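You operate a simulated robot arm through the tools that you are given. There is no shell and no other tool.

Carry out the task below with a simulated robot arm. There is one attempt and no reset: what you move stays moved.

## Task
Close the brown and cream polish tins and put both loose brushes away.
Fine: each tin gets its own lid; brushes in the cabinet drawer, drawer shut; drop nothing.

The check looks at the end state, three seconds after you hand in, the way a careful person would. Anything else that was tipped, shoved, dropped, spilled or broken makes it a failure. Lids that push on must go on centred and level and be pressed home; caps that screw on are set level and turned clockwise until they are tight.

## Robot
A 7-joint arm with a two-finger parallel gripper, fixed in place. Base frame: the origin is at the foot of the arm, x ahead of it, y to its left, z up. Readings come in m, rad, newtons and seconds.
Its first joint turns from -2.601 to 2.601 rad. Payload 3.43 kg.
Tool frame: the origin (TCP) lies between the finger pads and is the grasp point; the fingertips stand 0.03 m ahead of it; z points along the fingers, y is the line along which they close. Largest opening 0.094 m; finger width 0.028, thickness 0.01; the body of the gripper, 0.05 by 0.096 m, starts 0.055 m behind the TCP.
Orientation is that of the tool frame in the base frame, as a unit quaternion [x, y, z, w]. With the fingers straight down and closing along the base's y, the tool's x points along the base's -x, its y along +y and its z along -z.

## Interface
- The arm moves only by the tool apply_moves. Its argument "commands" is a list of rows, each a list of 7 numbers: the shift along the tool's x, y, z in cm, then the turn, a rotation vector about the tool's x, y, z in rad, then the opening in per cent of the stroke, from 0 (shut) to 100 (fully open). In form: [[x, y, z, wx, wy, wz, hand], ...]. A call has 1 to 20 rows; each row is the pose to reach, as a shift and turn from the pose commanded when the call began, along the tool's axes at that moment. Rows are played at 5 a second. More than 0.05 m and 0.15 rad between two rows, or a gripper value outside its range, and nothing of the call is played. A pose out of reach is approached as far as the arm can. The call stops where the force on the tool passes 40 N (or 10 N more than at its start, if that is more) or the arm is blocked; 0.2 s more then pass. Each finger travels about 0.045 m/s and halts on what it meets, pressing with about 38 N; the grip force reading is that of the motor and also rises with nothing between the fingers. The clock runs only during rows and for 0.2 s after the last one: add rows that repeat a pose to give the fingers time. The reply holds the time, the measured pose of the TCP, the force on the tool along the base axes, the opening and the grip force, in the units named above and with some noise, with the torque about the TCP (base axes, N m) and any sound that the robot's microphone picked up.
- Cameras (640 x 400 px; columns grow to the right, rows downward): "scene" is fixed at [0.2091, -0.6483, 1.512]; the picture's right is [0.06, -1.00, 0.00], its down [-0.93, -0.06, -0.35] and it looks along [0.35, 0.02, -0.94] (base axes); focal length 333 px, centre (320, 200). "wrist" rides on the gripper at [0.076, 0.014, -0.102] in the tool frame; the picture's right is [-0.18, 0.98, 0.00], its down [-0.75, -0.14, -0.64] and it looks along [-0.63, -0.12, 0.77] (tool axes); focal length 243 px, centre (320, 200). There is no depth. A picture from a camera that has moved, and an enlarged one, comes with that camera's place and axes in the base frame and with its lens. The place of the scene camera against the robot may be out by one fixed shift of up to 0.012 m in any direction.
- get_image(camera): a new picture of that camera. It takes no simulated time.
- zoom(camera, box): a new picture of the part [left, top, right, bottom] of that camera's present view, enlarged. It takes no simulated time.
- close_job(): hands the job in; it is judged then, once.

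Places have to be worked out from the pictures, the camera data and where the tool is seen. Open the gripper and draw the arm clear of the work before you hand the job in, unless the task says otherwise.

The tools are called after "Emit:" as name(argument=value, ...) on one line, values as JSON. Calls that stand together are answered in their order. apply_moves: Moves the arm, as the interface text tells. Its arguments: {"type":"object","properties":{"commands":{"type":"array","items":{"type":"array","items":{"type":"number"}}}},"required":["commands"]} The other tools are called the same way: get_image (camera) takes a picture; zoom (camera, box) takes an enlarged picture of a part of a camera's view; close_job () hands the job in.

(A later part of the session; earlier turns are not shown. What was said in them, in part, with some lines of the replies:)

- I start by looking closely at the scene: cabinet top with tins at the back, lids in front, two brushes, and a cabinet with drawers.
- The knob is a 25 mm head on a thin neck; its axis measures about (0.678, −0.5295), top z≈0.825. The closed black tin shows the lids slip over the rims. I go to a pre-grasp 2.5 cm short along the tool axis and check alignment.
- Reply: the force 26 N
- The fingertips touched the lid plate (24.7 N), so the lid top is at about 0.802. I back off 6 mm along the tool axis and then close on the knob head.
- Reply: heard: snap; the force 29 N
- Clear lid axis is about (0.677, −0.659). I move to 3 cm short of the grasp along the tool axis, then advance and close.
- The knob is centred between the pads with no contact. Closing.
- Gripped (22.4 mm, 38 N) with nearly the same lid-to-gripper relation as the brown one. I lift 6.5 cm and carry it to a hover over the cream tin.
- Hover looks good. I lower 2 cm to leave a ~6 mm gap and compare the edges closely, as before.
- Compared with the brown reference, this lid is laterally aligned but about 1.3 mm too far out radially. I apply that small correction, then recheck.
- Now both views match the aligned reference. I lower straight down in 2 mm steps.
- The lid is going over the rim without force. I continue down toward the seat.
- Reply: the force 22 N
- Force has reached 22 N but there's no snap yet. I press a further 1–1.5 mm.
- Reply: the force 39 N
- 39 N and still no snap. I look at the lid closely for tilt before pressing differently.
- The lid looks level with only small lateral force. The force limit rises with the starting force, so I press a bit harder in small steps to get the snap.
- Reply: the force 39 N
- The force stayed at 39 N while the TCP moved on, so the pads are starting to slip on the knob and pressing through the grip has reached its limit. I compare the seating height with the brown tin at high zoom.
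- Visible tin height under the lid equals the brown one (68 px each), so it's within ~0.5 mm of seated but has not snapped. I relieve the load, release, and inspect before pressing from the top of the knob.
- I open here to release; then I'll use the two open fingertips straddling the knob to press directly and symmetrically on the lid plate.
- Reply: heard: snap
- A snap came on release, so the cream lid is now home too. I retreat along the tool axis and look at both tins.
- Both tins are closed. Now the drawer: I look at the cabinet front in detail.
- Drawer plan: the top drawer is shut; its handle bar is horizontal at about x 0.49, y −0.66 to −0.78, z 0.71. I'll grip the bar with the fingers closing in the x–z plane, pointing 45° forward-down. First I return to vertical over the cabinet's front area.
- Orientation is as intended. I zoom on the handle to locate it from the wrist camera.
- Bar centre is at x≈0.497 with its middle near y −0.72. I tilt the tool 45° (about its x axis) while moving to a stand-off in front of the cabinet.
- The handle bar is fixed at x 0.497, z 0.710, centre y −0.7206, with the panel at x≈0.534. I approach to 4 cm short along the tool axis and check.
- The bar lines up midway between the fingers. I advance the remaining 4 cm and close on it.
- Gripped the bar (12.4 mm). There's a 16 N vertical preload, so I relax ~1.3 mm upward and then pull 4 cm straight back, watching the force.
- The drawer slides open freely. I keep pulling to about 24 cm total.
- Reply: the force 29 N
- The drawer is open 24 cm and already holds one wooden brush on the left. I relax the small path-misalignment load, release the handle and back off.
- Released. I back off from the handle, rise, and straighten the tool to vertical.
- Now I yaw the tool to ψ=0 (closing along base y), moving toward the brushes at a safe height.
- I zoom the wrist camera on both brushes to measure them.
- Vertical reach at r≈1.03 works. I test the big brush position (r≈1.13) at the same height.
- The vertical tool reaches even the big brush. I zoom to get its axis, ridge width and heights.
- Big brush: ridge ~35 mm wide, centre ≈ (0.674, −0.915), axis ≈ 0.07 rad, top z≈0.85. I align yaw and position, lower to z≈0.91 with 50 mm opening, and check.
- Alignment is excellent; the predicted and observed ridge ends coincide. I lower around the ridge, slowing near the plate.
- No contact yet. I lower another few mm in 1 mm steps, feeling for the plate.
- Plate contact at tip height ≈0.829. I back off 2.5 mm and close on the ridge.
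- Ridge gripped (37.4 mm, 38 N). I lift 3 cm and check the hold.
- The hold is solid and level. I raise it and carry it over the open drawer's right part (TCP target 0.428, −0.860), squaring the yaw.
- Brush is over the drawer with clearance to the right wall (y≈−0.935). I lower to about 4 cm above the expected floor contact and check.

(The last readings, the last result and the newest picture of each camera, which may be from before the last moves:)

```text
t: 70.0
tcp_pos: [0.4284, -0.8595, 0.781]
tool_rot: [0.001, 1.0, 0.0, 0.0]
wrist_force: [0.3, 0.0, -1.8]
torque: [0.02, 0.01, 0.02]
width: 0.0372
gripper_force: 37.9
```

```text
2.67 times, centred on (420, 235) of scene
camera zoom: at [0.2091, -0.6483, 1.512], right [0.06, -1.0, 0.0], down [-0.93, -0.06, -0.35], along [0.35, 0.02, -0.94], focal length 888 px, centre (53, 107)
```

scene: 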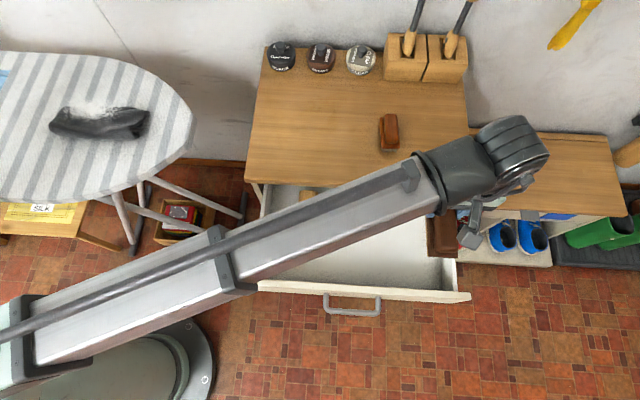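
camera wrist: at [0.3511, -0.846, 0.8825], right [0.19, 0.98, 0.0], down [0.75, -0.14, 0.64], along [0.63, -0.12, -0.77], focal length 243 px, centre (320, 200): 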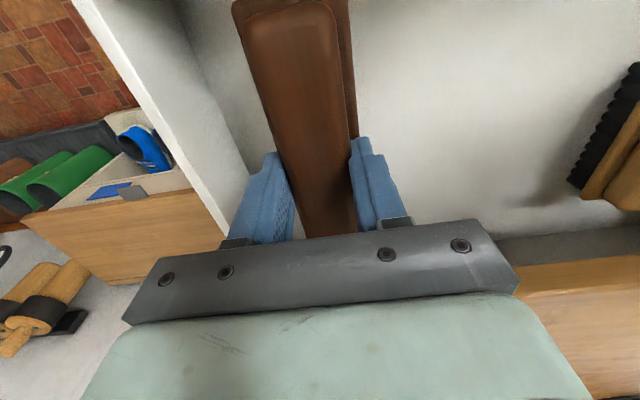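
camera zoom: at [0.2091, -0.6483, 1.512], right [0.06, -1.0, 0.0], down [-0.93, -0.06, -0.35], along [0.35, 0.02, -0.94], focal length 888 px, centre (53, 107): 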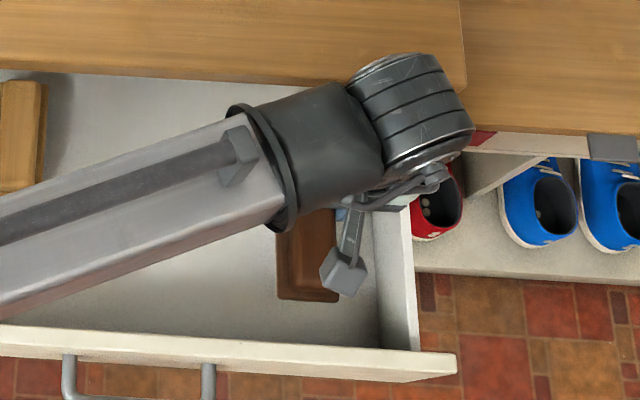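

Clear all round. I keep lowering, slowing to 2 mm steps near the floor.

Emit:
apply_moves(commands=[[0, 0, 1, 0, 0, 0, 0], [0, 0, 2, 0, 0, 0, 0], [0, 0, 3, 0, 0, 0, 0], [0, 0, 3.5, 0, 0, 0, 0], [0, 0, 3.8, 0, 0, 0, 0], [0, 0, 4.0, 0, 0, 0, 0], [0, 0, 4.2, 0, 0, 0, 0]])

Emit:
zoom(camera="scene", box=[340, 160, 500, 310])

```text
t: 71.6
tcp_pos: [0.4283, -0.8596, 0.7392]
tool_rot: [0.001, 1.0, 0.0, 0.0]
wrist_force: [-0.2, -0.5, -0.6]
torque: [-0.02, -0.01, 0.02]
width: 0.0374
gripper_force: 38.1
```

```text
2.67 times, centred on (420, 235) of scene
camera zoom: at [0.2091, -0.6483, 1.512], right [0.06, -1.0, 0.0], down [-0.93, -0.06, -0.35], along [0.35, 0.02, -0.94], focal length 888 px, centre (53, 107)
```

zoom: 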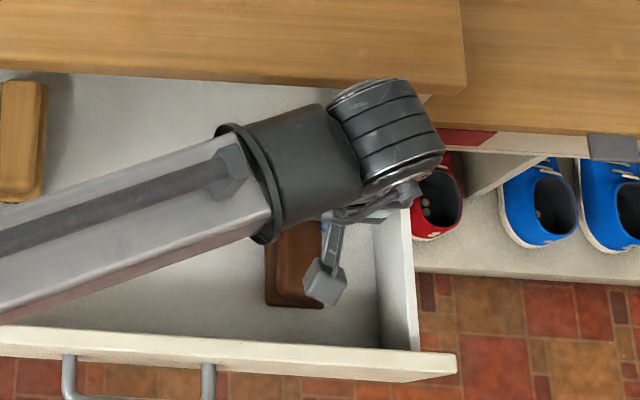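

Still no contact at z 0.739; I continue in 1.5–2 mm steps.

Emit:
apply_moves(commands=[[0, 0, 0.2, 0, 0, 0, 0], [0, 0, 0.4, 0, 0, 0, 0], [0, 0, 0.6, 0, 0, 0, 0], [0, 0, 0.8, 0, 0, 0, 0]])

Emit:
get_image(camera="wrist")

```text
t: 72.4
tcp_pos: [0.4276, -0.8597, 0.7379]
tool_rot: [0.001, 1.0, -0.002, 0.001]
wrist_force: [-0.1, 3.9, 12.4]
torque: [0.45, 0.13, 0.02]
width: 0.0371
gripper_force: 38.3
stopped in row 4: the force on the tool passed its limit at 44 N (the readings are from after the stop); the commanded pose is now the measured one
```

```text
taken
camera wrist: at [0.3518, -0.845, 0.8395], right [0.19, 0.98, 0.0], down [0.75, -0.14, 0.64], along [0.63, -0.12, -0.77], focal length 243 px, centre (320, 200)
```

wrist: 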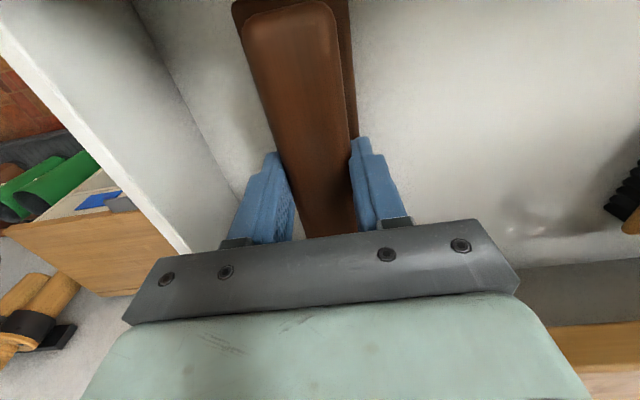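

Contact at TCP z 0.738 matches the brush resting on the drawer floor (≈0.668). I relieve the push slightly and open.

Emit:
apply_moves(commands=[[0, 0, -0.08, 0, 0, 0, 0], [0, 0, -0.08, 0, 0, 0, 20], [0, 0, -0.08, 0, 0, 0, 45], [0, 0, -0.08, 0, 0, 0, 53], [0, 0, -0.08, 0, 0, 0, 53]])

Emit:
get_image(camera="wrist")

Emit:
zoom(camera="scene", box=[340, 160, 500, 310])

```text
t: 73.6
tcp_pos: [0.429, -0.8594, 0.7372]
tool_rot: [0.001, 1.0, -0.002, 0.001]
wrist_force: [1.0, -0.7, 0.6]
torque: [-0.02, 0.01, -0.02]
width: 0.0496
gripper_force: 0.1
```

```text
taken
camera wrist: at [0.3517, -0.8455, 0.8387], right [0.19, 0.98, 0.0], down [0.75, -0.14, 0.64], along [0.63, -0.12, -0.77], focal length 243 px, centre (320, 200)
```

wrist: 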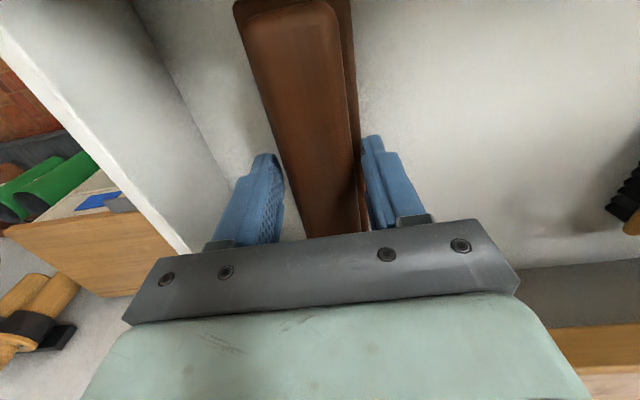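

```text
2.67 times, centred on (420, 235) of scene
camera zoom: at [0.2091, -0.6483, 1.512], right [0.06, -1.0, 0.0], down [-0.93, -0.06, -0.35], along [0.35, 0.02, -0.94], focal length 888 px, centre (53, 107)
```

zoom: 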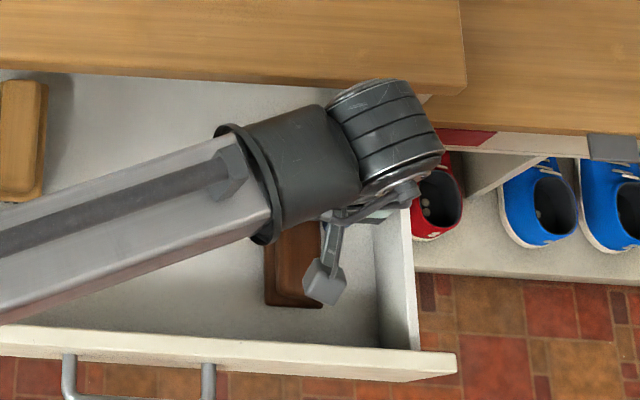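

The brush stands in the drawer. I lift straight up and move over to the small brush.

Emit:
apply_moves(commands=[[0, 0, -1.5, 0, 0, 0, 53], [0, 0, -5, 0, 0, 0, 53], [0, 0, -9, 0, 0, 0, 53], [0, 0, -13, 0, 0, 0, 53], [0, 0, -17, 0, 0, 0, 53], [0, 0, -21, 0, 0, 0, 53], [-3.9, 1.2, -21, 0, 0, -0.005, 53], [-7.8, 2.4, -21, 0, 0, -0.01, 53], [-11.7, 3.6, -21, 0, 0, -0.015, 53], [-15.6, 4.8, -21, 0, 0, -0.02, 53], [-19.5, 6.0, -21, 0, 0, -0.025, 53], [-23.3, 7.1, -21, 0, 0, -0.03, 53], [-23.3, 7.1, -21, 0, 0, -0.03, 53]])

Emit:
get_image(camera="wrist")

Emit:
zoom(camera="wrist", box=[240, 0, 400, 200])

Emit:
get_image(camera="scene")

```text
t: 76.4
tcp_pos: [0.6606, -0.7886, 0.9489]
tool_rot: [-0.014, 1.0, -0.002, 0.001]
wrist_force: [0.5, 0.1, -0.6]
torque: [0.02, 0.01, 0.0]
width: 0.0499
gripper_force: 0.1
```

```text
taken
camera wrist: at [0.5833, -0.7761, 1.0498], right [0.16, 0.99, 0.0], down [0.76, -0.12, 0.64], along [0.64, -0.1, -0.77], focal length 243 px, centre (320, 200)
```

wrist: 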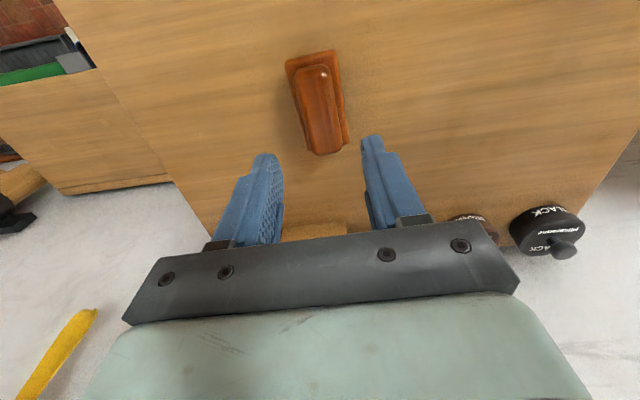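

```text
2.00 times, centred on (320, 100) of wrist
camera zoom: at [0.5833, -0.7761, 1.0498], right [0.16, 0.99, 0.0], down [0.76, -0.12, 0.64], along [0.64, -0.1, -0.77], focal length 485 px, centre (320, 400)
```

zoom: 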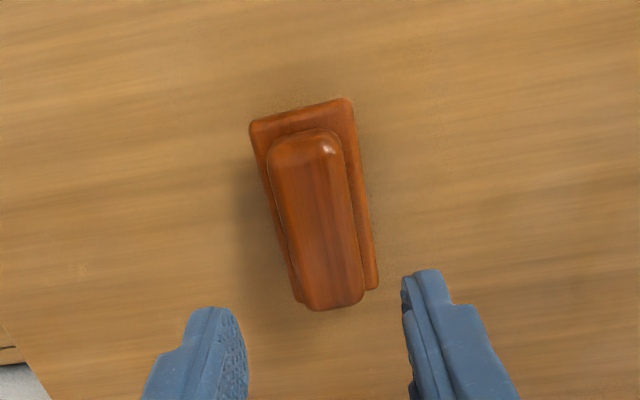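

```text
taken
```

scene: 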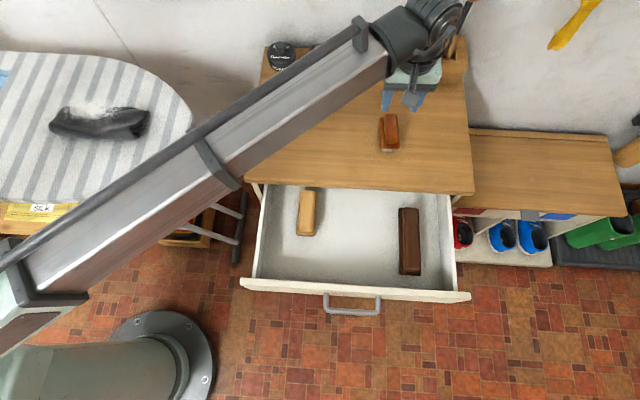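

Alignment over the small brush is within 1 mm. With 35 mm opening I lower around its ridge, slowing near the plate.

Emit:
apply_moves(commands=[[0, 0, 3, 0, 0, 0, 45], [0, 0, 5.5, 0, 0, 0, 38], [0, 0, 5.5, 0, 0, 0, 38], [0, 0, 7, 0, 0, 0, 38], [0, 0, 8.2, 0, 0, 0, 38], [0, 0, 8.2, 0, 0, 0, 38]])

Emit:
zoom(camera="wrist", box=[200, 60, 440, 240])

Emit:
zoom(camera="scene", box=[350, 90, 430, 150])

```text
t: 77.8
tcp_pos: [0.6619, -0.7886, 0.8659]
tool_rot: [-0.013, 1.0, -0.002, 0.001]
wrist_force: [0.3, 0.3, 0.2]
torque: [0.0, -0.01, 0.03]
width: 0.0357
gripper_force: 0.1
```

```text
2.22 times, centred on (320, 150) of wrist
camera zoom: at [0.5842, -0.777, 0.9671], right [0.16, 0.99, 0.0], down [0.76, -0.12, 0.64], along [0.64, -0.1, -0.77], focal length 539 px, centre (320, 311)
```

zoom: 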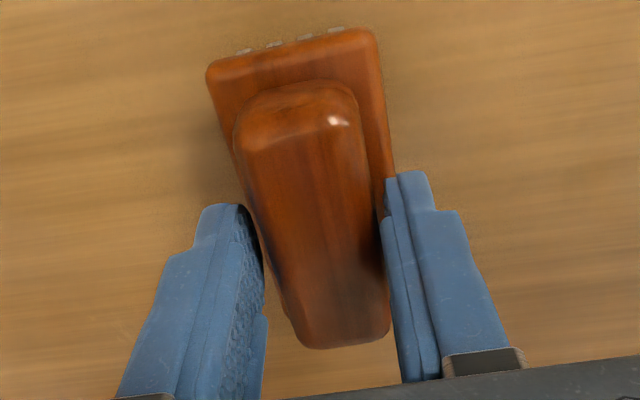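

```text
6.67 times, centred on (390, 120) of scene
camera zoom: at [0.2091, -0.6483, 1.512], right [0.06, -1.0, 0.0], down [-0.93, -0.06, -0.35], along [0.35, 0.02, -0.94], focal length 2220 px, centre (-147, 733)
```

zoom: 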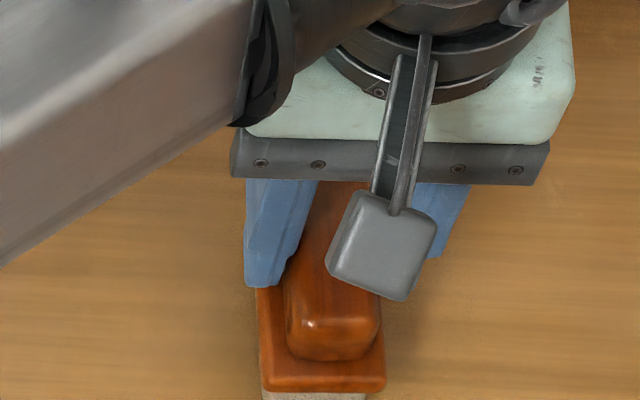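

The ridge sits between the pads. I lower in 1 mm steps to feel the plate.

Emit:
apply_moves(commands=[[0, 0, 0.2, 0, 0, 0, 38], [0, 0, 0.4, 0, 0, 0, 38], [0, 0, 0.5, 0, 0, 0, 38], [0, 0, 0.6, 0, 0, 0, 38], [0, 0, 0.7, 0, 0, 0, 38], [0, 0, 0.8, 0, 0, 0, 38]])

Emit:
zoom(camera="wrist", box=[200, 60, 440, 240])

```text
t: 79.2
tcp_pos: [0.661, -0.7888, 0.8587]
tool_rot: [-0.014, 1.0, -0.002, 0.003]
wrist_force: [0.5, 0.5, 26.5]
torque: [0.29, 0.09, 0.01]
width: 0.0357
gripper_force: 0.0
```

```text
2.22 times, centred on (320, 150) of wrist
camera zoom: at [0.5843, -0.7766, 0.9613], right [0.16, 0.99, 0.0], down [0.76, -0.12, 0.64], along [0.64, -0.1, -0.76], focal length 539 px, centre (320, 311)
```

zoom: 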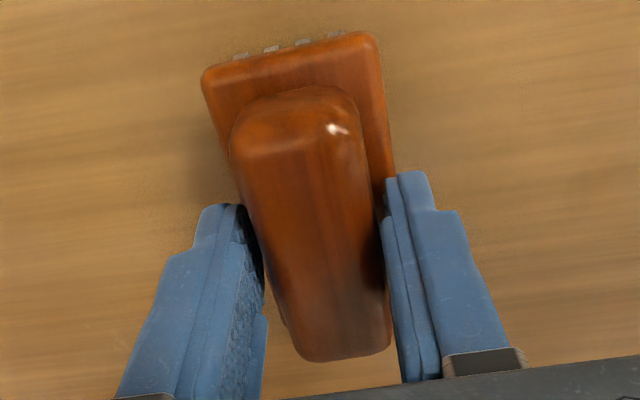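

Plate contact at the same height as before. I back off 4.5 mm and close on the ridge.

Emit:
apply_moves(commands=[[0, 0, -0.25, 0, 0, 0, 38], [0, 0, -0.45, 0, 0, 0, 38], [0, 0, -0.45, 0, 0, 0, 20], [0, 0, -0.45, 0, 0, 0, 0], [0, 0, -0.45, 0, 0, 0, 0], [0, 0, -0.45, 0, 0, 0, 0]])

Emit:
zoom(camera="wrist", box=[200, 60, 440, 240])

```text
t: 80.6
tcp_pos: [0.6621, -0.7889, 0.8624]
tool_rot: [-0.014, 1.0, -0.002, 0.0]
wrist_force: [0.2, 0.4, -0.8]
torque: [-0.02, 0.0, -0.02]
width: 0.0294
gripper_force: 37.7
```

```text
2.22 times, centred on (320, 150) of wrist
camera zoom: at [0.5845, -0.7769, 0.9636], right [0.16, 0.99, 0.0], down [0.76, -0.12, 0.64], along [0.64, -0.1, -0.77], focal length 539 px, centre (320, 311)
```

zoom: 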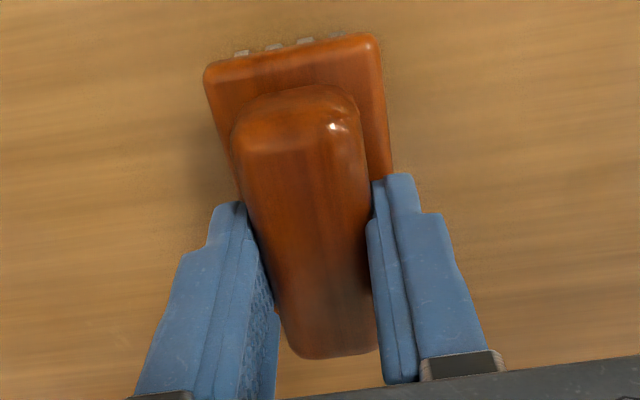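

Gripped (29.4 mm). Lifting 3 cm to check the hold.

Emit:
apply_moves(commands=[[0, 0, -0.7, 0, 0, 0, 0], [0, 0, -1.5, 0, 0, 0, 0], [0, 0, -3.0, 0, 0, 0, 0], [0, 0, -3.0, 0, 0, 0, 0]])

Emit:
zoom(camera="wrist", box=[200, 60, 440, 240])

Emit:
zoom(camera="scene", box=[330, 80, 450, 170])

Emit:
zoom(camera="scene", box=[240, 170, 480, 310])

```text
t: 81.6
tcp_pos: [0.662, -0.7894, 0.8942]
tool_rot: [-0.015, 1.0, -0.002, 0.001]
wrist_force: [0.7, 0.0, -1.4]
torque: [-0.01, -0.01, 0.01]
width: 0.0295
gripper_force: 37.8
```

```text
2.22 times, centred on (320, 150) of wrist
camera zoom: at [0.5846, -0.7773, 0.994], right [0.16, 0.99, 0.0], down [0.76, -0.12, 0.64], along [0.64, -0.1, -0.77], focal length 539 px, centre (320, 311)
```

zoom: 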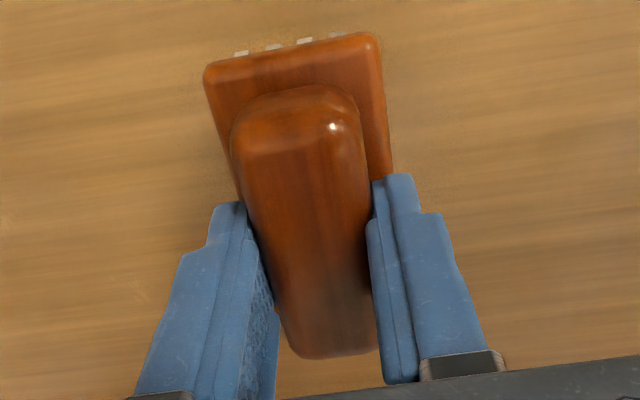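

```text
4.44 times, centred on (390, 125) of scene
camera zoom: at [0.2091, -0.6483, 1.512], right [0.06, -1.0, 0.0], down [-0.93, -0.06, -0.35], along [0.35, 0.02, -0.94], focal length 1480 px, centre (9, 533)
```

zoom: 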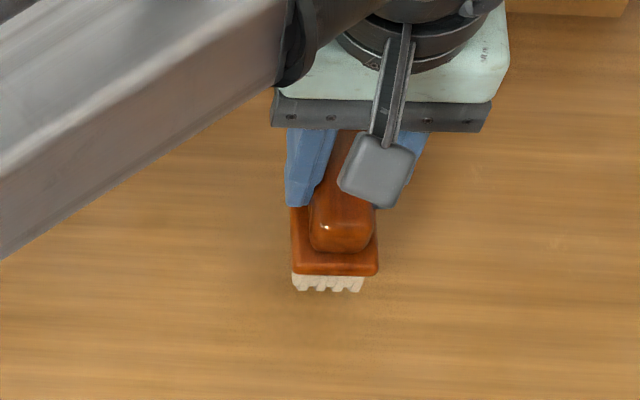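

```text
2.67 times, centred on (360, 240) of scene
camera zoom: at [0.2091, -0.6483, 1.512], right [0.06, -1.0, 0.0], down [-0.93, -0.06, -0.35], along [0.35, 0.02, -0.94], focal length 888 px, centre (213, 93)
```

zoom: 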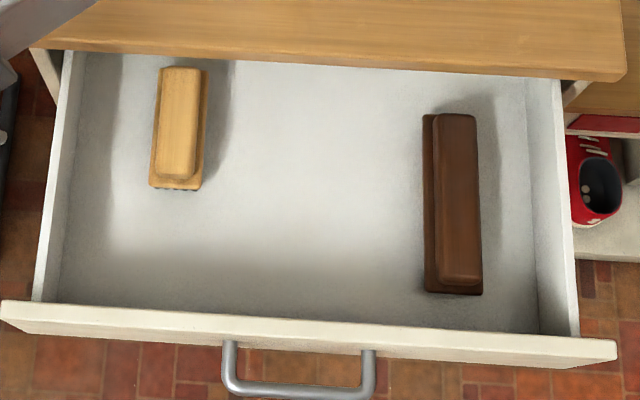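

Hold is good. I carry the small brush over the middle of the drawer (0.43, −0.73), between the two other brushes, and lower to 4 cm above the floor.

Emit:
apply_moves(commands=[[0, 0, -3.25, 0, 0, 0, 0], [0, 0, -6.5, 0, 0, 0, 0], [3.82, 1.1, -6.5, 0, 0, 0.005, 0], [7.64, 2.2, -6.5, 0, 0, 0.01, 0], [11.46, 3.3, -6.5, 0, 0, 0.015, 0], [15.27, 4.39, -6.5, 0, 0, 0.02, 0], [19.09, 5.49, -6.5, 0, 0, 0.025, 0], [22.91, 6.59, -6.5, 0, 0, 0.03, 0], [22.91, 6.59, -6.5, 0, 0, 0.03, 0]])

Emit:
get_image(camera="wrist")

Emit:
get_image(camera="scene")

```text
t: 83.6
tcp_pos: [0.4298, -0.7283, 0.9583]
tool_rot: [0.001, 1.0, -0.002, 0.0]
wrist_force: [0.7, -0.3, -1.0]
torque: [0.0, 0.02, 0.01]
width: 0.0291
gripper_force: 38.1
```

```text
taken
camera wrist: at [0.3533, -0.7152, 1.0584], right [0.19, 0.98, 0.0], down [0.75, -0.14, 0.64], along [0.63, -0.12, -0.77], focal length 243 px, centre (320, 200)
```

wrist: 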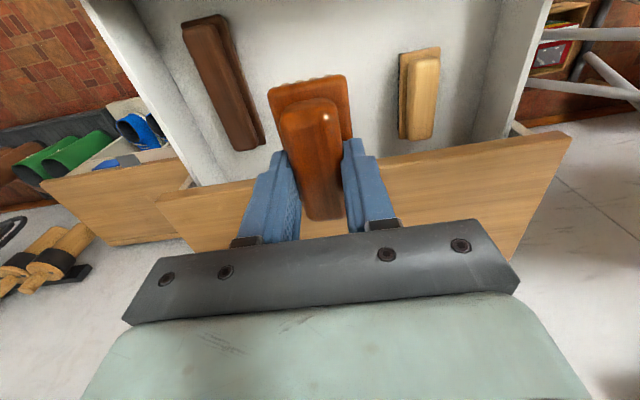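

```text
taken
```

scene: 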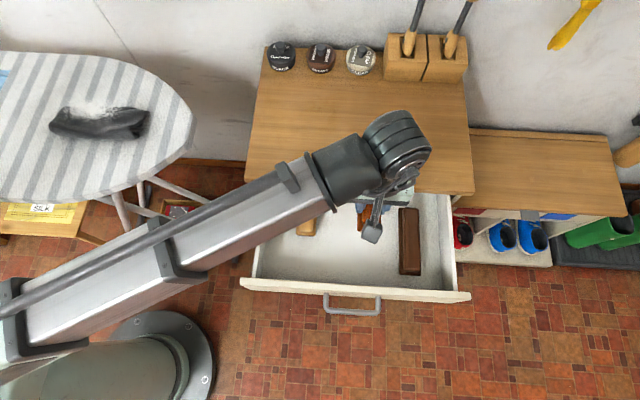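

Path is clear between the other two brushes. I lower to about z 0.775, then slowly.

Emit:
apply_moves(commands=[[0, 0, 4, 0, 0, 0, 0], [0, 0, 8, 0, 0, 0, 0], [0, 0, 12, 0, 0, 0, 0], [0, 0, 16, 0, 0, 0, 0], [0, 0, 18, 0, 0, 0, 0], [0, 0, 19.5, 0, 0, 0, 0], [0, 0, 20.5, 0, 0, 0, 0], [0, 0, 21.2, 0, 0, 0, 0], [0, 0, 21.2, 0, 0, 0, 0]])

Emit:
get_image(camera="wrist")

```text
t: 85.6
tcp_pos: [0.4313, -0.7311, 0.7437]
tool_rot: [0.0, 1.0, -0.001, 0.002]
wrist_force: [0.5, -0.6, -1.0]
torque: [-0.04, 0.01, 0.03]
width: 0.0293
gripper_force: 38.0
```

```text
taken
camera wrist: at [0.3543, -0.7163, 0.8457], right [0.19, 0.98, 0.0], down [0.75, -0.14, 0.64], along [0.63, -0.12, -0.77], focal length 243 px, centre (320, 200)
```

wrist: 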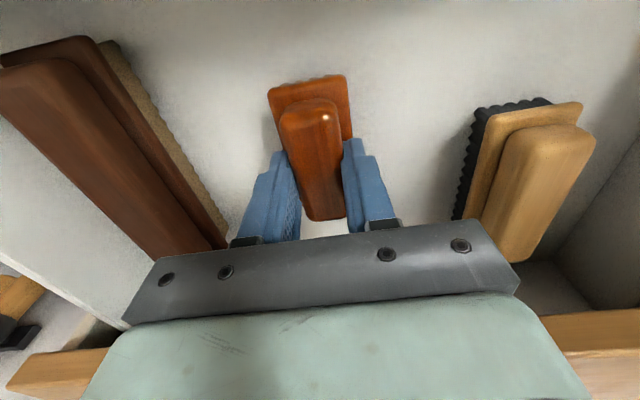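

The small brush is just above the floor with plenty of room on both sides. I continue in 1 mm steps to touch down.

Emit:
apply_moves(commands=[[0, 0, 0.15, 0, 0, 0, 0], [0, 0, 0.3, 0, 0, 0, 0], [0, 0, 0.4, 0, 0, 0, 0], [0, 0, 0.5, 0, 0, 0, 0]])

```text
t: 86.6
tcp_pos: [0.4315, -0.7293, 0.7398]
tool_rot: [0.001, 1.0, -0.002, 0.001]
wrist_force: [-0.3, -0.3, -0.6]
torque: [0.03, -0.01, 0.03]
width: 0.029
gripper_force: 37.8
```

Emit:
apply_moves(commands=[[0, 0, 0.1, 0, 0, 0, 0], [0, 0, 0.2, 0, 0, 0, 0], [0, 0, 0.3, 0, 0, 0, 0]])

```text
t: 87.4
tcp_pos: [0.4311, -0.7287, 0.7383]
tool_rot: [0.0, 1.0, -0.003, 0.001]
wrist_force: [1.3, -2.5, 18.6]
torque: [0.18, 0.28, 0.01]
width: 0.0288
gripper_force: 38.2
```

Touchdown (18.6 N). I relieve 1.2 mm, open and lift straight up.

Emit:
apply_moves(commands=[[0, 0, -0.12, 0, 0, 0, 0], [0, 0, -0.12, 0, 0, 0, 20], [0, 0, -0.12, 0, 0, 0, 40], [0, 0, -0.12, 0, 0, 0, 48], [0, 0, -0.12, 0, 0, 0, 48]])

Emit:
apply_moves(commands=[[0, 0, -1.5, 0, 0, 0, 48], [0, 0, -5, 0, 0, 0, 48], [0, 0, -9, 0, 0, 0, 48], [0, 0, -13, 0, 0, 0, 48], [0, 0, -17, 0, 0, 0, 48], [0, 0, -21, 0, 0, 0, 48], [0, 0, -21, 0, 0, 0, 48]])

Emit:
get_image(camera="wrist")

Emit:
get_image(camera="scene")

```text
t: 88.6
tcp_pos: [0.4303, -0.7295, 0.7376]
tool_rot: [0.001, 1.0, -0.001, 0.001]
wrist_force: [0.9, 1.3, 0.3]
torque: [-0.04, -0.02, 0.01]
width: 0.0449
gripper_force: 0.1
```

```text
t: 90.2
tcp_pos: [0.4301, -0.7304, 0.948]
tool_rot: [0.0, 1.0, -0.001, 0.001]
wrist_force: [0.3, 0.1, -0.3]
torque: [-0.02, 0.0, 0.03]
width: 0.0449
gripper_force: 0.0
```

```text
taken
camera wrist: at [0.3538, -0.716, 1.0493], right [0.19, 0.98, 0.0], down [0.75, -0.14, 0.64], along [0.63, -0.12, -0.77], focal length 243 px, centre (320, 200)
```

wrist: 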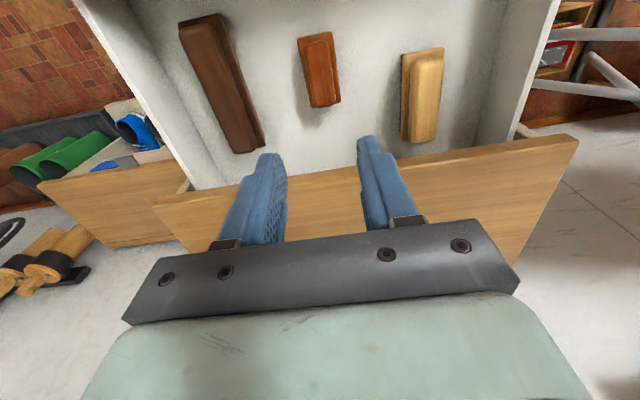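

```text
taken
```

scene: 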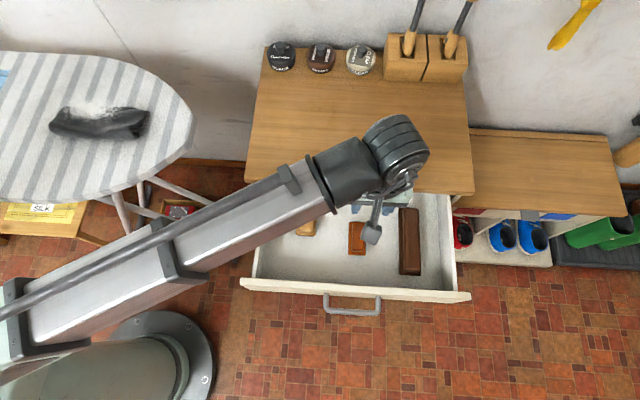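

Both brushes now stand in the drawer next to the original one. I return to the handle-gripping orientation to push the drawer shut.

Emit:
apply_moves(commands=[[0.65, 0.11, -0.28, 0, 0, 0.1428, 40], [1.3, 0.22, -0.56, 0, 0, 0.2856, 32], [1.95, 0.33, -0.85, 0, 0, 0.4284, 32], [2.6, 0.44, -1.13, 0, 0, 0.5712, 32], [3.25, 0.55, -1.41, 0, 0, 0.714, 32], [3.91, 0.65, -1.69, 0, 0, 0.8568, 32], [4.56, 0.76, -1.97, 0, 0, 0.9996, 32], [5.21, 0.87, -2.25, 0, 0, 1.1424, 32], [5.86, 0.98, -2.54, 0, 0, 1.2852, 32], [6.51, 1.09, -2.82, 0, 0, 1.428, 32], [7.16, 1.2, -3.1, 0, 0, 1.5708, 32], [7.16, 1.2, -3.1, 0, 0, 1.5708, 32]])

Emit:
apply_moves(commands=[[0, -2.84, 0, -0.131, 0, 0, 32], [0, -5.68, 0, -0.262, 0, 0, 32], [0, -8.52, 0, -0.393, 0, 0, 32], [0, -11.36, 0, -0.524, 0, 0, 32], [0, -14.2, 0, -0.654, 0, 0, 32], [0, -17.04, 0, -0.785, 0, 0, 32], [0, -17.04, 0, -0.785, 0, 0, 32]])

Emit:
get_image(camera="wrist")

Emit:
get_image(camera="scene")

```text
t: 92.8
tcp_pos: [0.3587, -0.716, 0.9774]
tool_rot: [0.709, 0.706, 0.0, 0.001]
wrist_force: [-0.2, 0.0, 0.3]
torque: [0.0, 0.05, 0.0]
width: 0.0301
gripper_force: 0.1
```

```text
t: 94.4
tcp_pos: [0.1873, -0.7166, 0.9774]
tool_rot: [0.653, 0.653, 0.27, 0.273]
wrist_force: [0.2, -0.1, 0.8]
torque: [0.0, -0.01, 0.01]
width: 0.0302
gripper_force: 0.0
```

```text
taken
camera wrist: at [0.1245, -0.6404, 1.0594], right [0.69, -0.18, 0.7], down [-0.56, -0.75, 0.36], along [0.46, -0.63, -0.62], focal length 243 px, centre (320, 200)
```

wrist: 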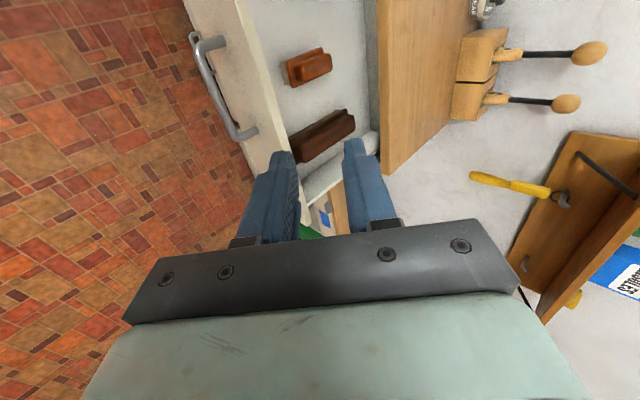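

```text
taken
```

scene: 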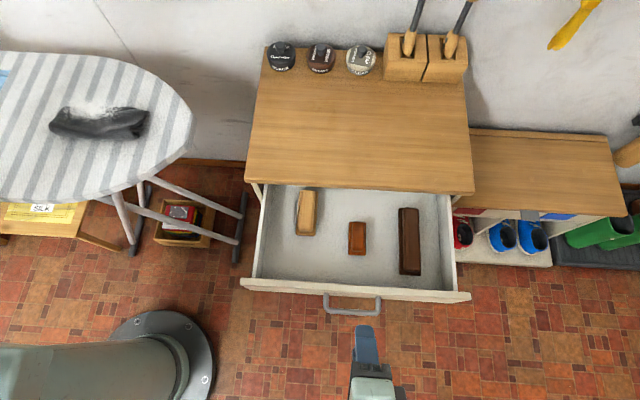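

All brushes stand upright. I descend in front of the handle and advance onto the bar.

Emit:
apply_moves(commands=[[-0.06, -2.8, 2.8, 0, 0, 0, 32], [-0.12, -5.6, 5.6, 0, 0, 0, 32], [-0.18, -8.4, 8.4, 0, 0, 0, 32], [-0.24, -11.2, 11.2, 0, 0, 0, 32], [-0.29, -13.99, 13.99, 0, 0, 0, 32], [-0.29, -13.99, 17, 0, 0, 0, 32], [-0.29, -13.99, 17, 0, 0, 0, 32]])

Emit:
zoom(camera="wrist", box=[200, 60, 440, 240])

```text
t: 96.0
tcp_pos: [0.211, -0.7212, 0.7588]
tool_rot: [0.653, 0.653, 0.269, 0.273]
wrist_force: [-0.8, 0.3, 0.2]
torque: [0.01, -0.01, 0.02]
width: 0.0302
gripper_force: 0.0
```

```text
2.22 times, centred on (320, 150) of wrist
camera zoom: at [0.1481, -0.6451, 0.8409], right [0.69, -0.18, 0.7], down [-0.56, -0.75, 0.36], along [0.46, -0.63, -0.62], focal length 539 px, centre (320, 311)
```

zoom: 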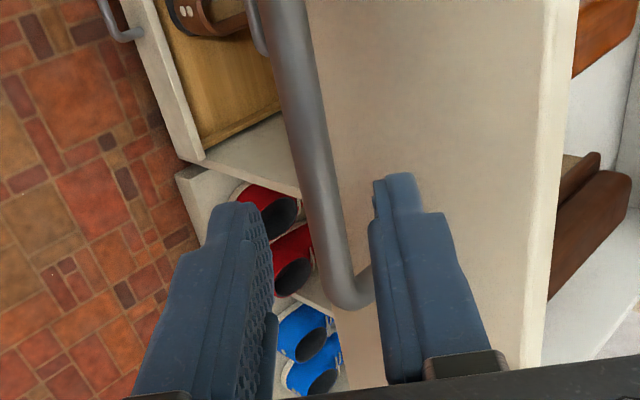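

Same alignment as the first time. I advance the last 4.9 cm and close on the bar.

Emit:
apply_moves(commands=[[0, -0.05, 1.7, 0, 0, 0, 32], [0, -0.1, 3.4, 0, 0, 0, 32], [0, -0.1, 4.8, 0, 0, 0, 32], [0, -0.1, 4.8, 0, 0, 0, 15], [0, -0.1, 4.8, 0, 0, 0, 0], [0, -0.1, 4.8, 0, 0, 0, 0], [0, -0.1, 4.8, 0, 0, 0, 0]])

Emit:
zoom(camera="wrist", box=[200, 60, 440, 240])

```text
t: 97.6
tcp_pos: [0.2446, -0.7205, 0.725]
tool_rot: [0.653, 0.653, 0.27, 0.272]
wrist_force: [1.6, -1.0, 7.1]
torque: [-0.37, -0.08, 0.69]
width: 0.0127
gripper_force: 44.8
```

```text
2.22 times, centred on (320, 150) of wrist
camera zoom: at [0.1805, -0.645, 0.8064], right [0.69, -0.18, 0.7], down [-0.55, -0.75, 0.36], along [0.46, -0.63, -0.62], focal length 539 px, centre (320, 311)
```

zoom: 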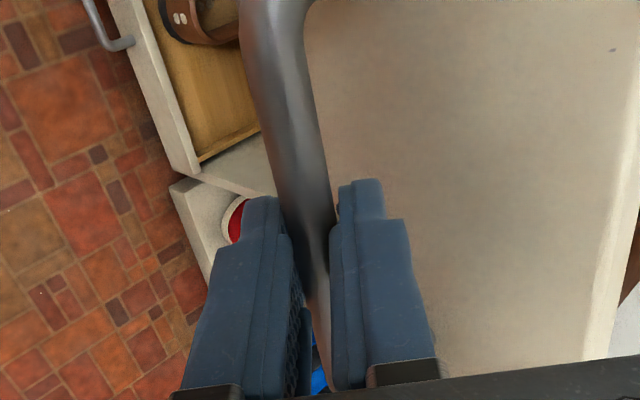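

Gripped again. I push the drawer in: first 10 cm, slowly, checking forces.

Emit:
apply_moves(commands=[[0, 0.71, 0.71, 0, 0, 0, 0], [0, 1.77, 1.77, 0, 0, 0, 0], [0, 2.83, 2.83, 0, 0, 0, 0], [0, 3.89, 3.89, 0, 0, 0, 0], [0, 4.95, 4.95, 0, 0, 0, 0], [0, 6.01, 6.01, 0, 0, 0, 0], [0, 7.07, 7.07, 0, 0, 0, 0]])

Emit:
get_image(camera="scene")

```text
t: 99.2
tcp_pos: [0.344, -0.7207, 0.7256]
tool_rot: [0.653, 0.653, 0.27, 0.273]
wrist_force: [-0.4, -5.7, 7.9]
torque: [-0.73, -0.15, 0.29]
width: 0.0126
gripper_force: 44.5
```

```text
taken
```

scene: 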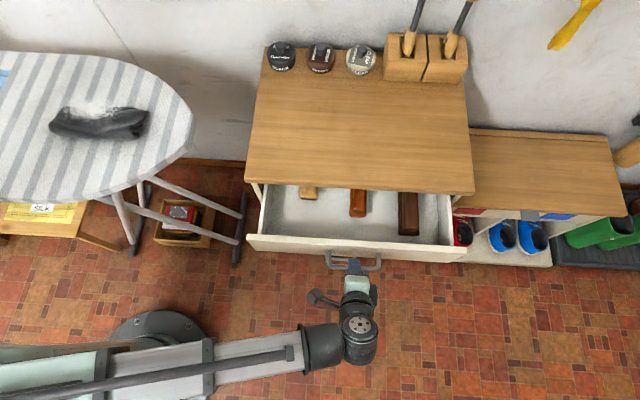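

The drawer is sliding in well and the brushes are riding upright. I push another 12 cm.

Emit:
apply_moves(commands=[[0, 1.06, 1.06, 0, 0, 0, 0], [0, 2.12, 2.12, 0, 0, 0, 0], [0, 3.18, 3.18, 0, 0, 0, 0], [0, 4.24, 4.24, 0, 0, 0, 0], [0, 5.3, 5.3, 0, 0, 0, 0], [0, 6.36, 6.36, 0, 0, 0, 0], [0, 7.42, 7.42, 0, 0, 0, 0], [0, 8.49, 8.49, 0, 0, 0, 0], [0, 8.49, 8.49, 0, 0, 0, 0]])

Emit:
get_image(camera="scene")

```text
t: 101.2
tcp_pos: [0.4637, -0.7206, 0.7256]
tool_rot: [0.653, 0.654, 0.269, 0.273]
wrist_force: [1.4, -11.3, 4.2]
torque: [-0.54, -0.06, 0.56]
width: 0.0128
gripper_force: 45.4
```

```text
taken
```

scene: 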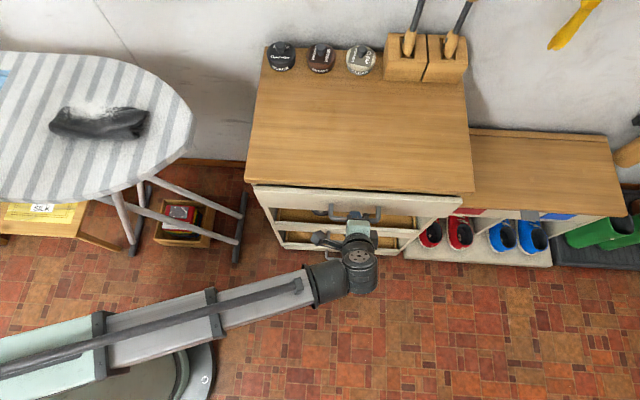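

About 2 cm remain. I take out the small lateral load and push in small steps until the drawer stops.

Emit:
apply_moves(commands=[[-0.08, 0.35, 0.35, 0, 0, 0, 0], [-0.08, 0.71, 0.71, 0, 0, 0, 0], [-0.08, 1.0, 1.0, 0, 0, 0, 0], [-0.08, 1.2, 1.2, 0, 0, 0, 0], [-0.08, 1.35, 1.35, 0, 0, 0, 0], [-0.08, 1.45, 1.45, 0, 0, 0, 0], [-0.08, 1.45, 1.45, 0, 0, 0, 0]])

Emit:
zoom(camera="scene", box=[240, 160, 490, 260])

```text
t: 102.8
tcp_pos: [0.4843, -0.7213, 0.7236]
tool_rot: [0.653, 0.653, 0.271, 0.272]
wrist_force: [2.3, 4.3, 7.2]
torque: [-0.51, -0.09, 0.55]
width: 0.0128
gripper_force: 45.4
```

```text
2.56 times, centred on (365, 210) of scene
camera zoom: at [0.2091, -0.6483, 1.512], right [0.06, -1.0, 0.0], down [-0.93, -0.06, -0.35], along [0.35, 0.02, -0.94], focal length 853 px, centre (205, 174)
```

zoom: 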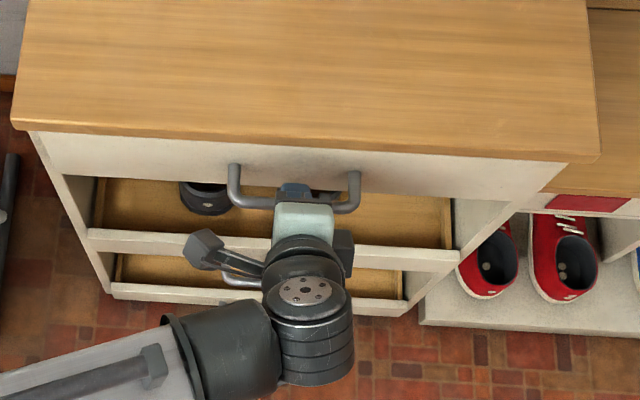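

The TCP is back at the initial closed position (0.484). I push 3 mm more to confirm it's against its stop.

Emit:
apply_moves(commands=[[0, 0.07, 0.07, 0, 0, 0, 0], [0, 0.14, 0.14, 0, 0, 0, 0], [0, 0.21, 0.21, 0, 0, 0, 0]])

Emit:
zoom(camera="scene", box=[240, 170, 360, 245])

Emit:
zoom(camera="scene", box=[380, 170, 480, 260])

```text
t: 103.6
tcp_pos: [0.4857, -0.7203, 0.7249]
tool_rot: [0.654, 0.653, 0.27, 0.271]
wrist_force: [-11.7, 7.8, 9.1]
torque: [0.28, 0.05, 1.22]
width: 0.0125
gripper_force: 45.7
```

```text
5.33 times, centred on (300, 208) of scene
camera zoom: at [0.2091, -0.6483, 1.512], right [0.06, -1.0, 0.0], down [-0.93, -0.06, -0.35], along [0.35, 0.02, -0.94], focal length 1776 px, centre (427, 160)
```

zoom: 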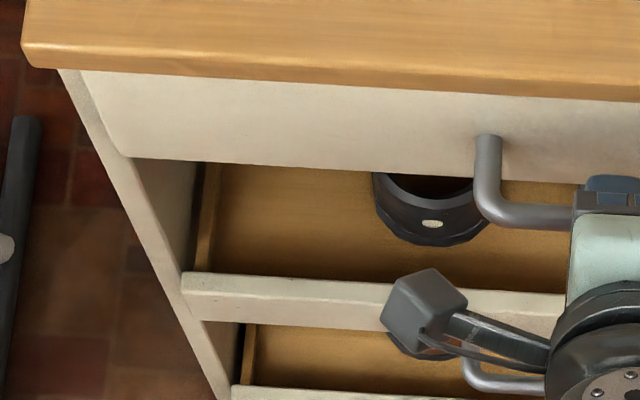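

```text
4.44 times, centred on (430, 215) of scene
camera zoom: at [0.2091, -0.6483, 1.512], right [0.06, -1.0, 0.0], down [-0.93, -0.06, -0.35], along [0.35, 0.02, -0.94], focal length 1480 px, centre (-169, 133)
```

zoom: 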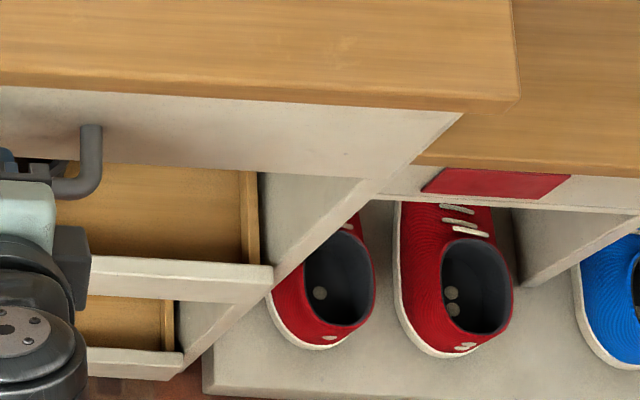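

The drawer is firmly against its stop (−11.7 N), and the view matches the initial closed state. I relax the residual load, open the fingers and back away along the tool axis.

Emit:
apply_moves(commands=[[0.06, 0, -0.1, 0, 0, 0, 0], [0.06, 0, -0.1, 0, 0, 0, 0], [0.06, 0, -0.1, 0, 0, 0, 12], [0.06, 0, -0.1, 0, 0, 0, 25], [0.06, 0, -0.1, 0, 0, 0, 32], [0.06, 0, -0.1, 0, 0, 0, 32]])

Emit:
zoom(camera="wrist", box=[200, 60, 440, 240])

```text
t: 105.0
tcp_pos: [0.4864, -0.7226, 0.7241]
tool_rot: [0.653, 0.653, 0.27, 0.272]
wrist_force: [1.0, 0.0, 0.3]
torque: [0.01, 0.02, -0.02]
width: 0.0302
gripper_force: 0.1
```

```text
2.22 times, centred on (320, 150) of wrist
camera zoom: at [0.4235, -0.6454, 0.8069], right [0.69, -0.18, 0.7], down [-0.56, -0.75, 0.36], along [0.46, -0.63, -0.62], focal length 539 px, centre (320, 311)
```

zoom: 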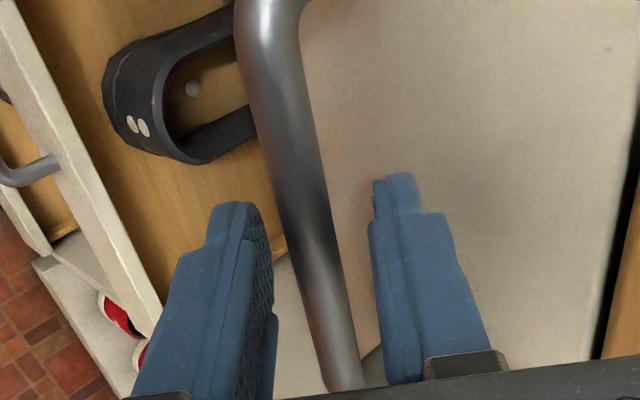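

Released. I back away along the tool axis and rise clear, then inspect everything.

Emit:
apply_moves(commands=[[0, 0, -1.5, 0, 0, 0, 32], [0, 0, -4, 0, 0, 0, 32], [0, 0, -8, 0, 0, 0, 32], [0, 0, -12, 0, 0, 0, 40], [0, 2.83, -14.83, 0, 0, 0, 60], [0, 5.66, -17.66, 0, 0, 0, 80], [0, 8.49, -20.49, 0, 0, 0, 100], [0, 11.31, -23.31, 0, 0, 0, 100], [2, 12.7, -24.7, 0, 0, 0, 100], [2, 12.7, -24.7, 0, 0, 0, 100]])

Emit:
get_image(camera="scene")

Emit:
get_image(camera="wrist")

Emit:
zoom(camera="scene", box=[240, 160, 490, 260])

Emit:
zoom(camera="scene", box=[250, 30, 410, 100])

```text
t: 107.2
tcp_pos: [0.4008, -0.699, 0.9912]
tool_rot: [0.653, 0.653, 0.269, 0.272]
wrist_force: [0.8, -0.2, 0.3]
torque: [0.01, 0.02, -0.02]
width: 0.0937
gripper_force: 0.0
```

```text
taken
```

scene: 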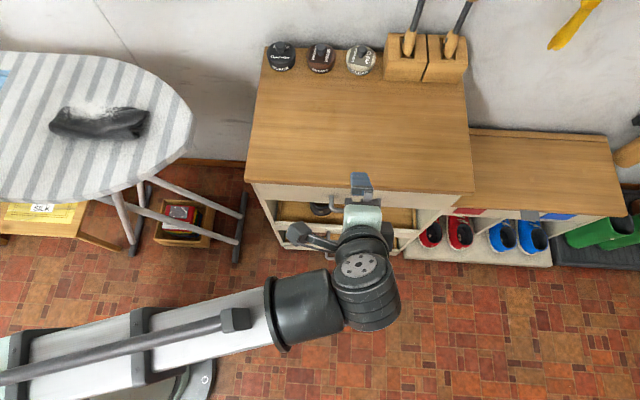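

```text
taken
camera wrist: at [0.3383, -0.6235, 1.0713], right [0.69, -0.18, 0.7], down [-0.55, -0.75, 0.36], along [0.46, -0.63, -0.62], focal length 243 px, centre (320, 200)
```

wrist: 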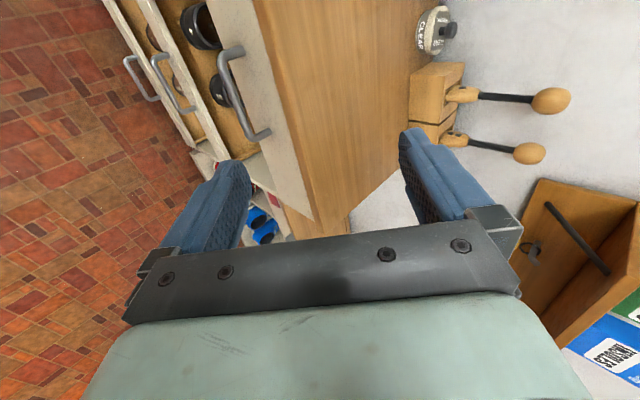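

```text
2.56 times, centred on (365, 210) of scene
camera zoom: at [0.2091, -0.6483, 1.512], right [0.06, -1.0, 0.0], down [-0.93, -0.06, -0.35], along [0.35, 0.02, -0.94], focal length 853 px, centre (205, 174)
```

zoom: 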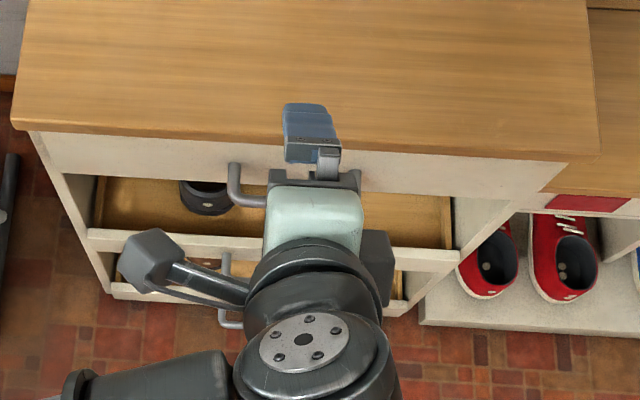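

```text
4.00 times, centred on (330, 65) of scene
camera zoom: at [0.2091, -0.6483, 1.512], right [0.06, -1.0, 0.0], down [-0.93, -0.06, -0.35], along [0.35, 0.02, -0.94], focal length 1332 px, centre (280, 740)
```

zoom: 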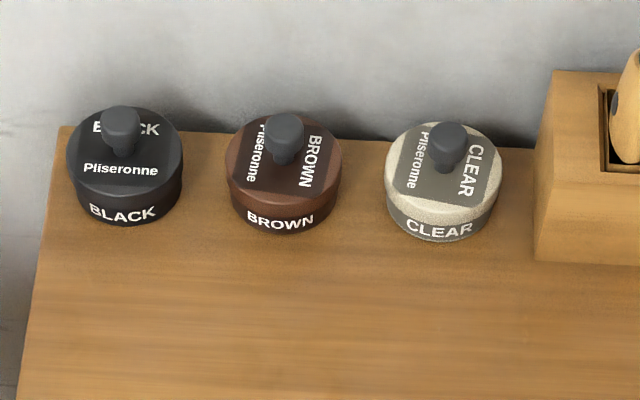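

Drawer shut and tins closed. I zoom in on both lids to verify that they're level and fully seated.

Emit:
zoom(camera="scene", box=[342, 42, 382, 80])

Emit:
zoom(camera="scene", box=[302, 42, 342, 80])

Emit:
zoom(camera="scene", box=[262, 40, 302, 78])

Emit:
zoom(camera="wrist", box=[180, 30, 340, 220])

```text
10.53 times, centred on (362, 61) of scene
camera zoom: at [0.2091, -0.6483, 1.512], right [0.06, -1.0, 0.0], down [-0.93, -0.06, -0.35], along [0.35, 0.02, -0.94], focal length 3506 px, centre (-122, 1663)
```

zoom: 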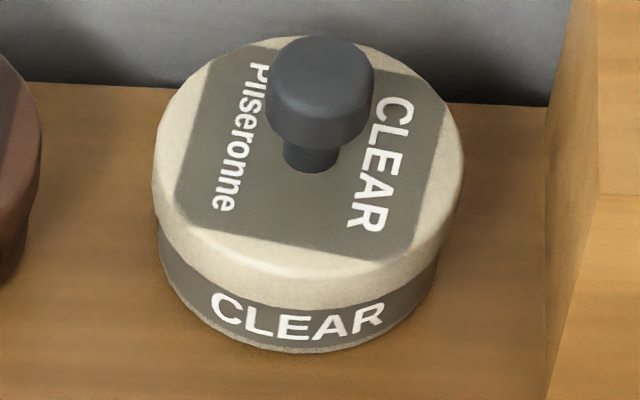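

```text
10.53 times, centred on (322, 61) of scene
camera zoom: at [0.2091, -0.6483, 1.512], right [0.06, -1.0, 0.0], down [-0.93, -0.06, -0.35], along [0.35, 0.02, -0.94], focal length 3506 px, centre (299, 1663)
```

zoom: 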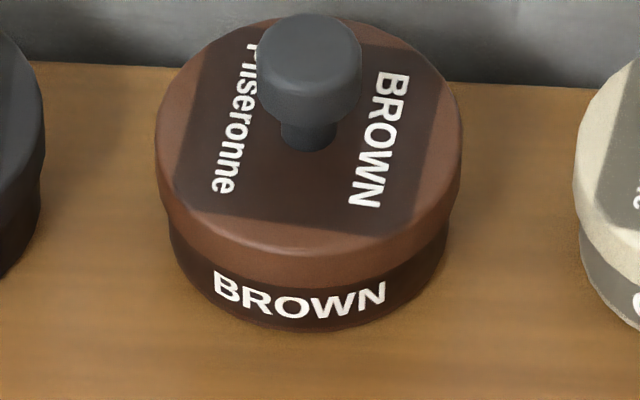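

```text
10.53 times, centred on (282, 59) of scene
camera zoom: at [0.2091, -0.6483, 1.512], right [0.06, -1.0, 0.0], down [-0.93, -0.06, -0.35], along [0.35, 0.02, -0.94], focal length 3506 px, centre (720, 1684)
```

zoom: 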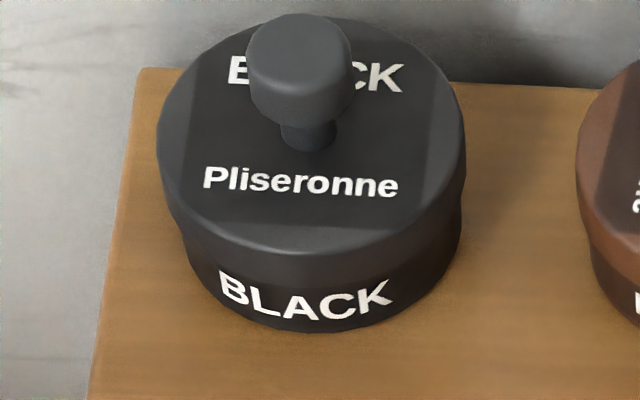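

```text
2.11 times, centred on (260, 125) of wrist
camera zoom: at [0.3383, -0.6235, 1.0713], right [0.69, -0.18, 0.7], down [-0.55, -0.75, 0.36], along [0.46, -0.63, -0.62], focal length 511 px, centre (446, 358)
```

zoom: 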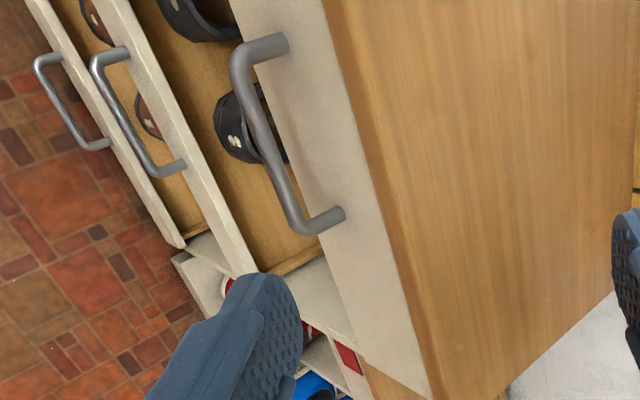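

Both lids are centred, level and seated (a snap was heard for each), and the drawer is shut with the brushes inside. I draw the arm further clear before handing in.

Emit:
apply_moves(commands=[[3, -0.99, -1.84, 0, 0, 0, 100], [6, -1.98, -3.68, 0, 0, 0, 100], [9, -2.96, -5.52, 0, 0, 0, 100], [12, -3.95, -7.36, 0, 0, 0, 100], [15, -4.94, -9.2, 0, 0, 0, 100], [15, -4.94, -9.2, 0, 0, 0, 100]])

Emit:
get_image(camera="scene")

Emit:
zoom(camera="scene", box=[240, 160, 490, 260])

```text
t: 108.6
tcp_pos: [0.3025, -0.549, 1.0188]
tool_rot: [0.653, 0.654, 0.269, 0.272]
wrist_force: [0.4, 0.0, -0.3]
torque: [-0.02, -0.02, -0.03]
width: 0.0941
gripper_force: 0.1
```

```text
taken
```

scene: 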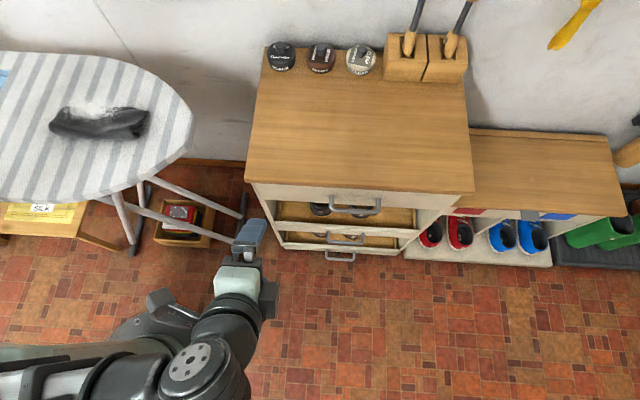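

```text
2.56 times, centred on (365, 210) of scene
camera zoom: at [0.2091, -0.6483, 1.512], right [0.06, -1.0, 0.0], down [-0.93, -0.06, -0.35], along [0.35, 0.02, -0.94], focal length 853 px, centre (205, 174)
```

zoom: 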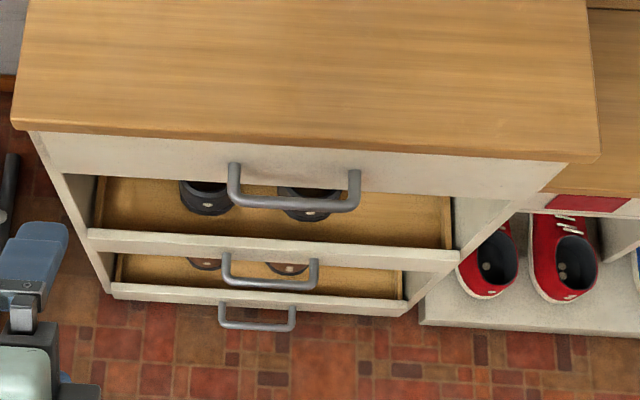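

The final pictures show the tins closed, the drawer shut, the worktop clear, everything else undisturbed, and the arm clear with the gripper open. I hand in the job.

Emit:
close_job()

```text
The job is handed in.
```

The brown and cream tins are closed, each with its own lid, and both loose brushes are in the cabinet's top drawer, which is shut. I handed the job in; no result has come back yet.

- **Lids:** Both were set centred and level, and I heard a snap from each one. The brown lid snapped while I was pressing it. The cream lid did not snap at 39 N of push; it snapped only when I eased off and let go. In the last pictures both sit level at the same depth.
- **Brushes:** Both stood upright beside the brush already in the drawer the last time I could see inside, with about 14 cm of the drawer still to close.
- **Drawer:** I pushed it back to its original closed position until it met its stop.
- **Everything else:** Nothing was dropped, and the final pictures show nothing else out of place. The gripper is open and the arm is clear of the cabinet.
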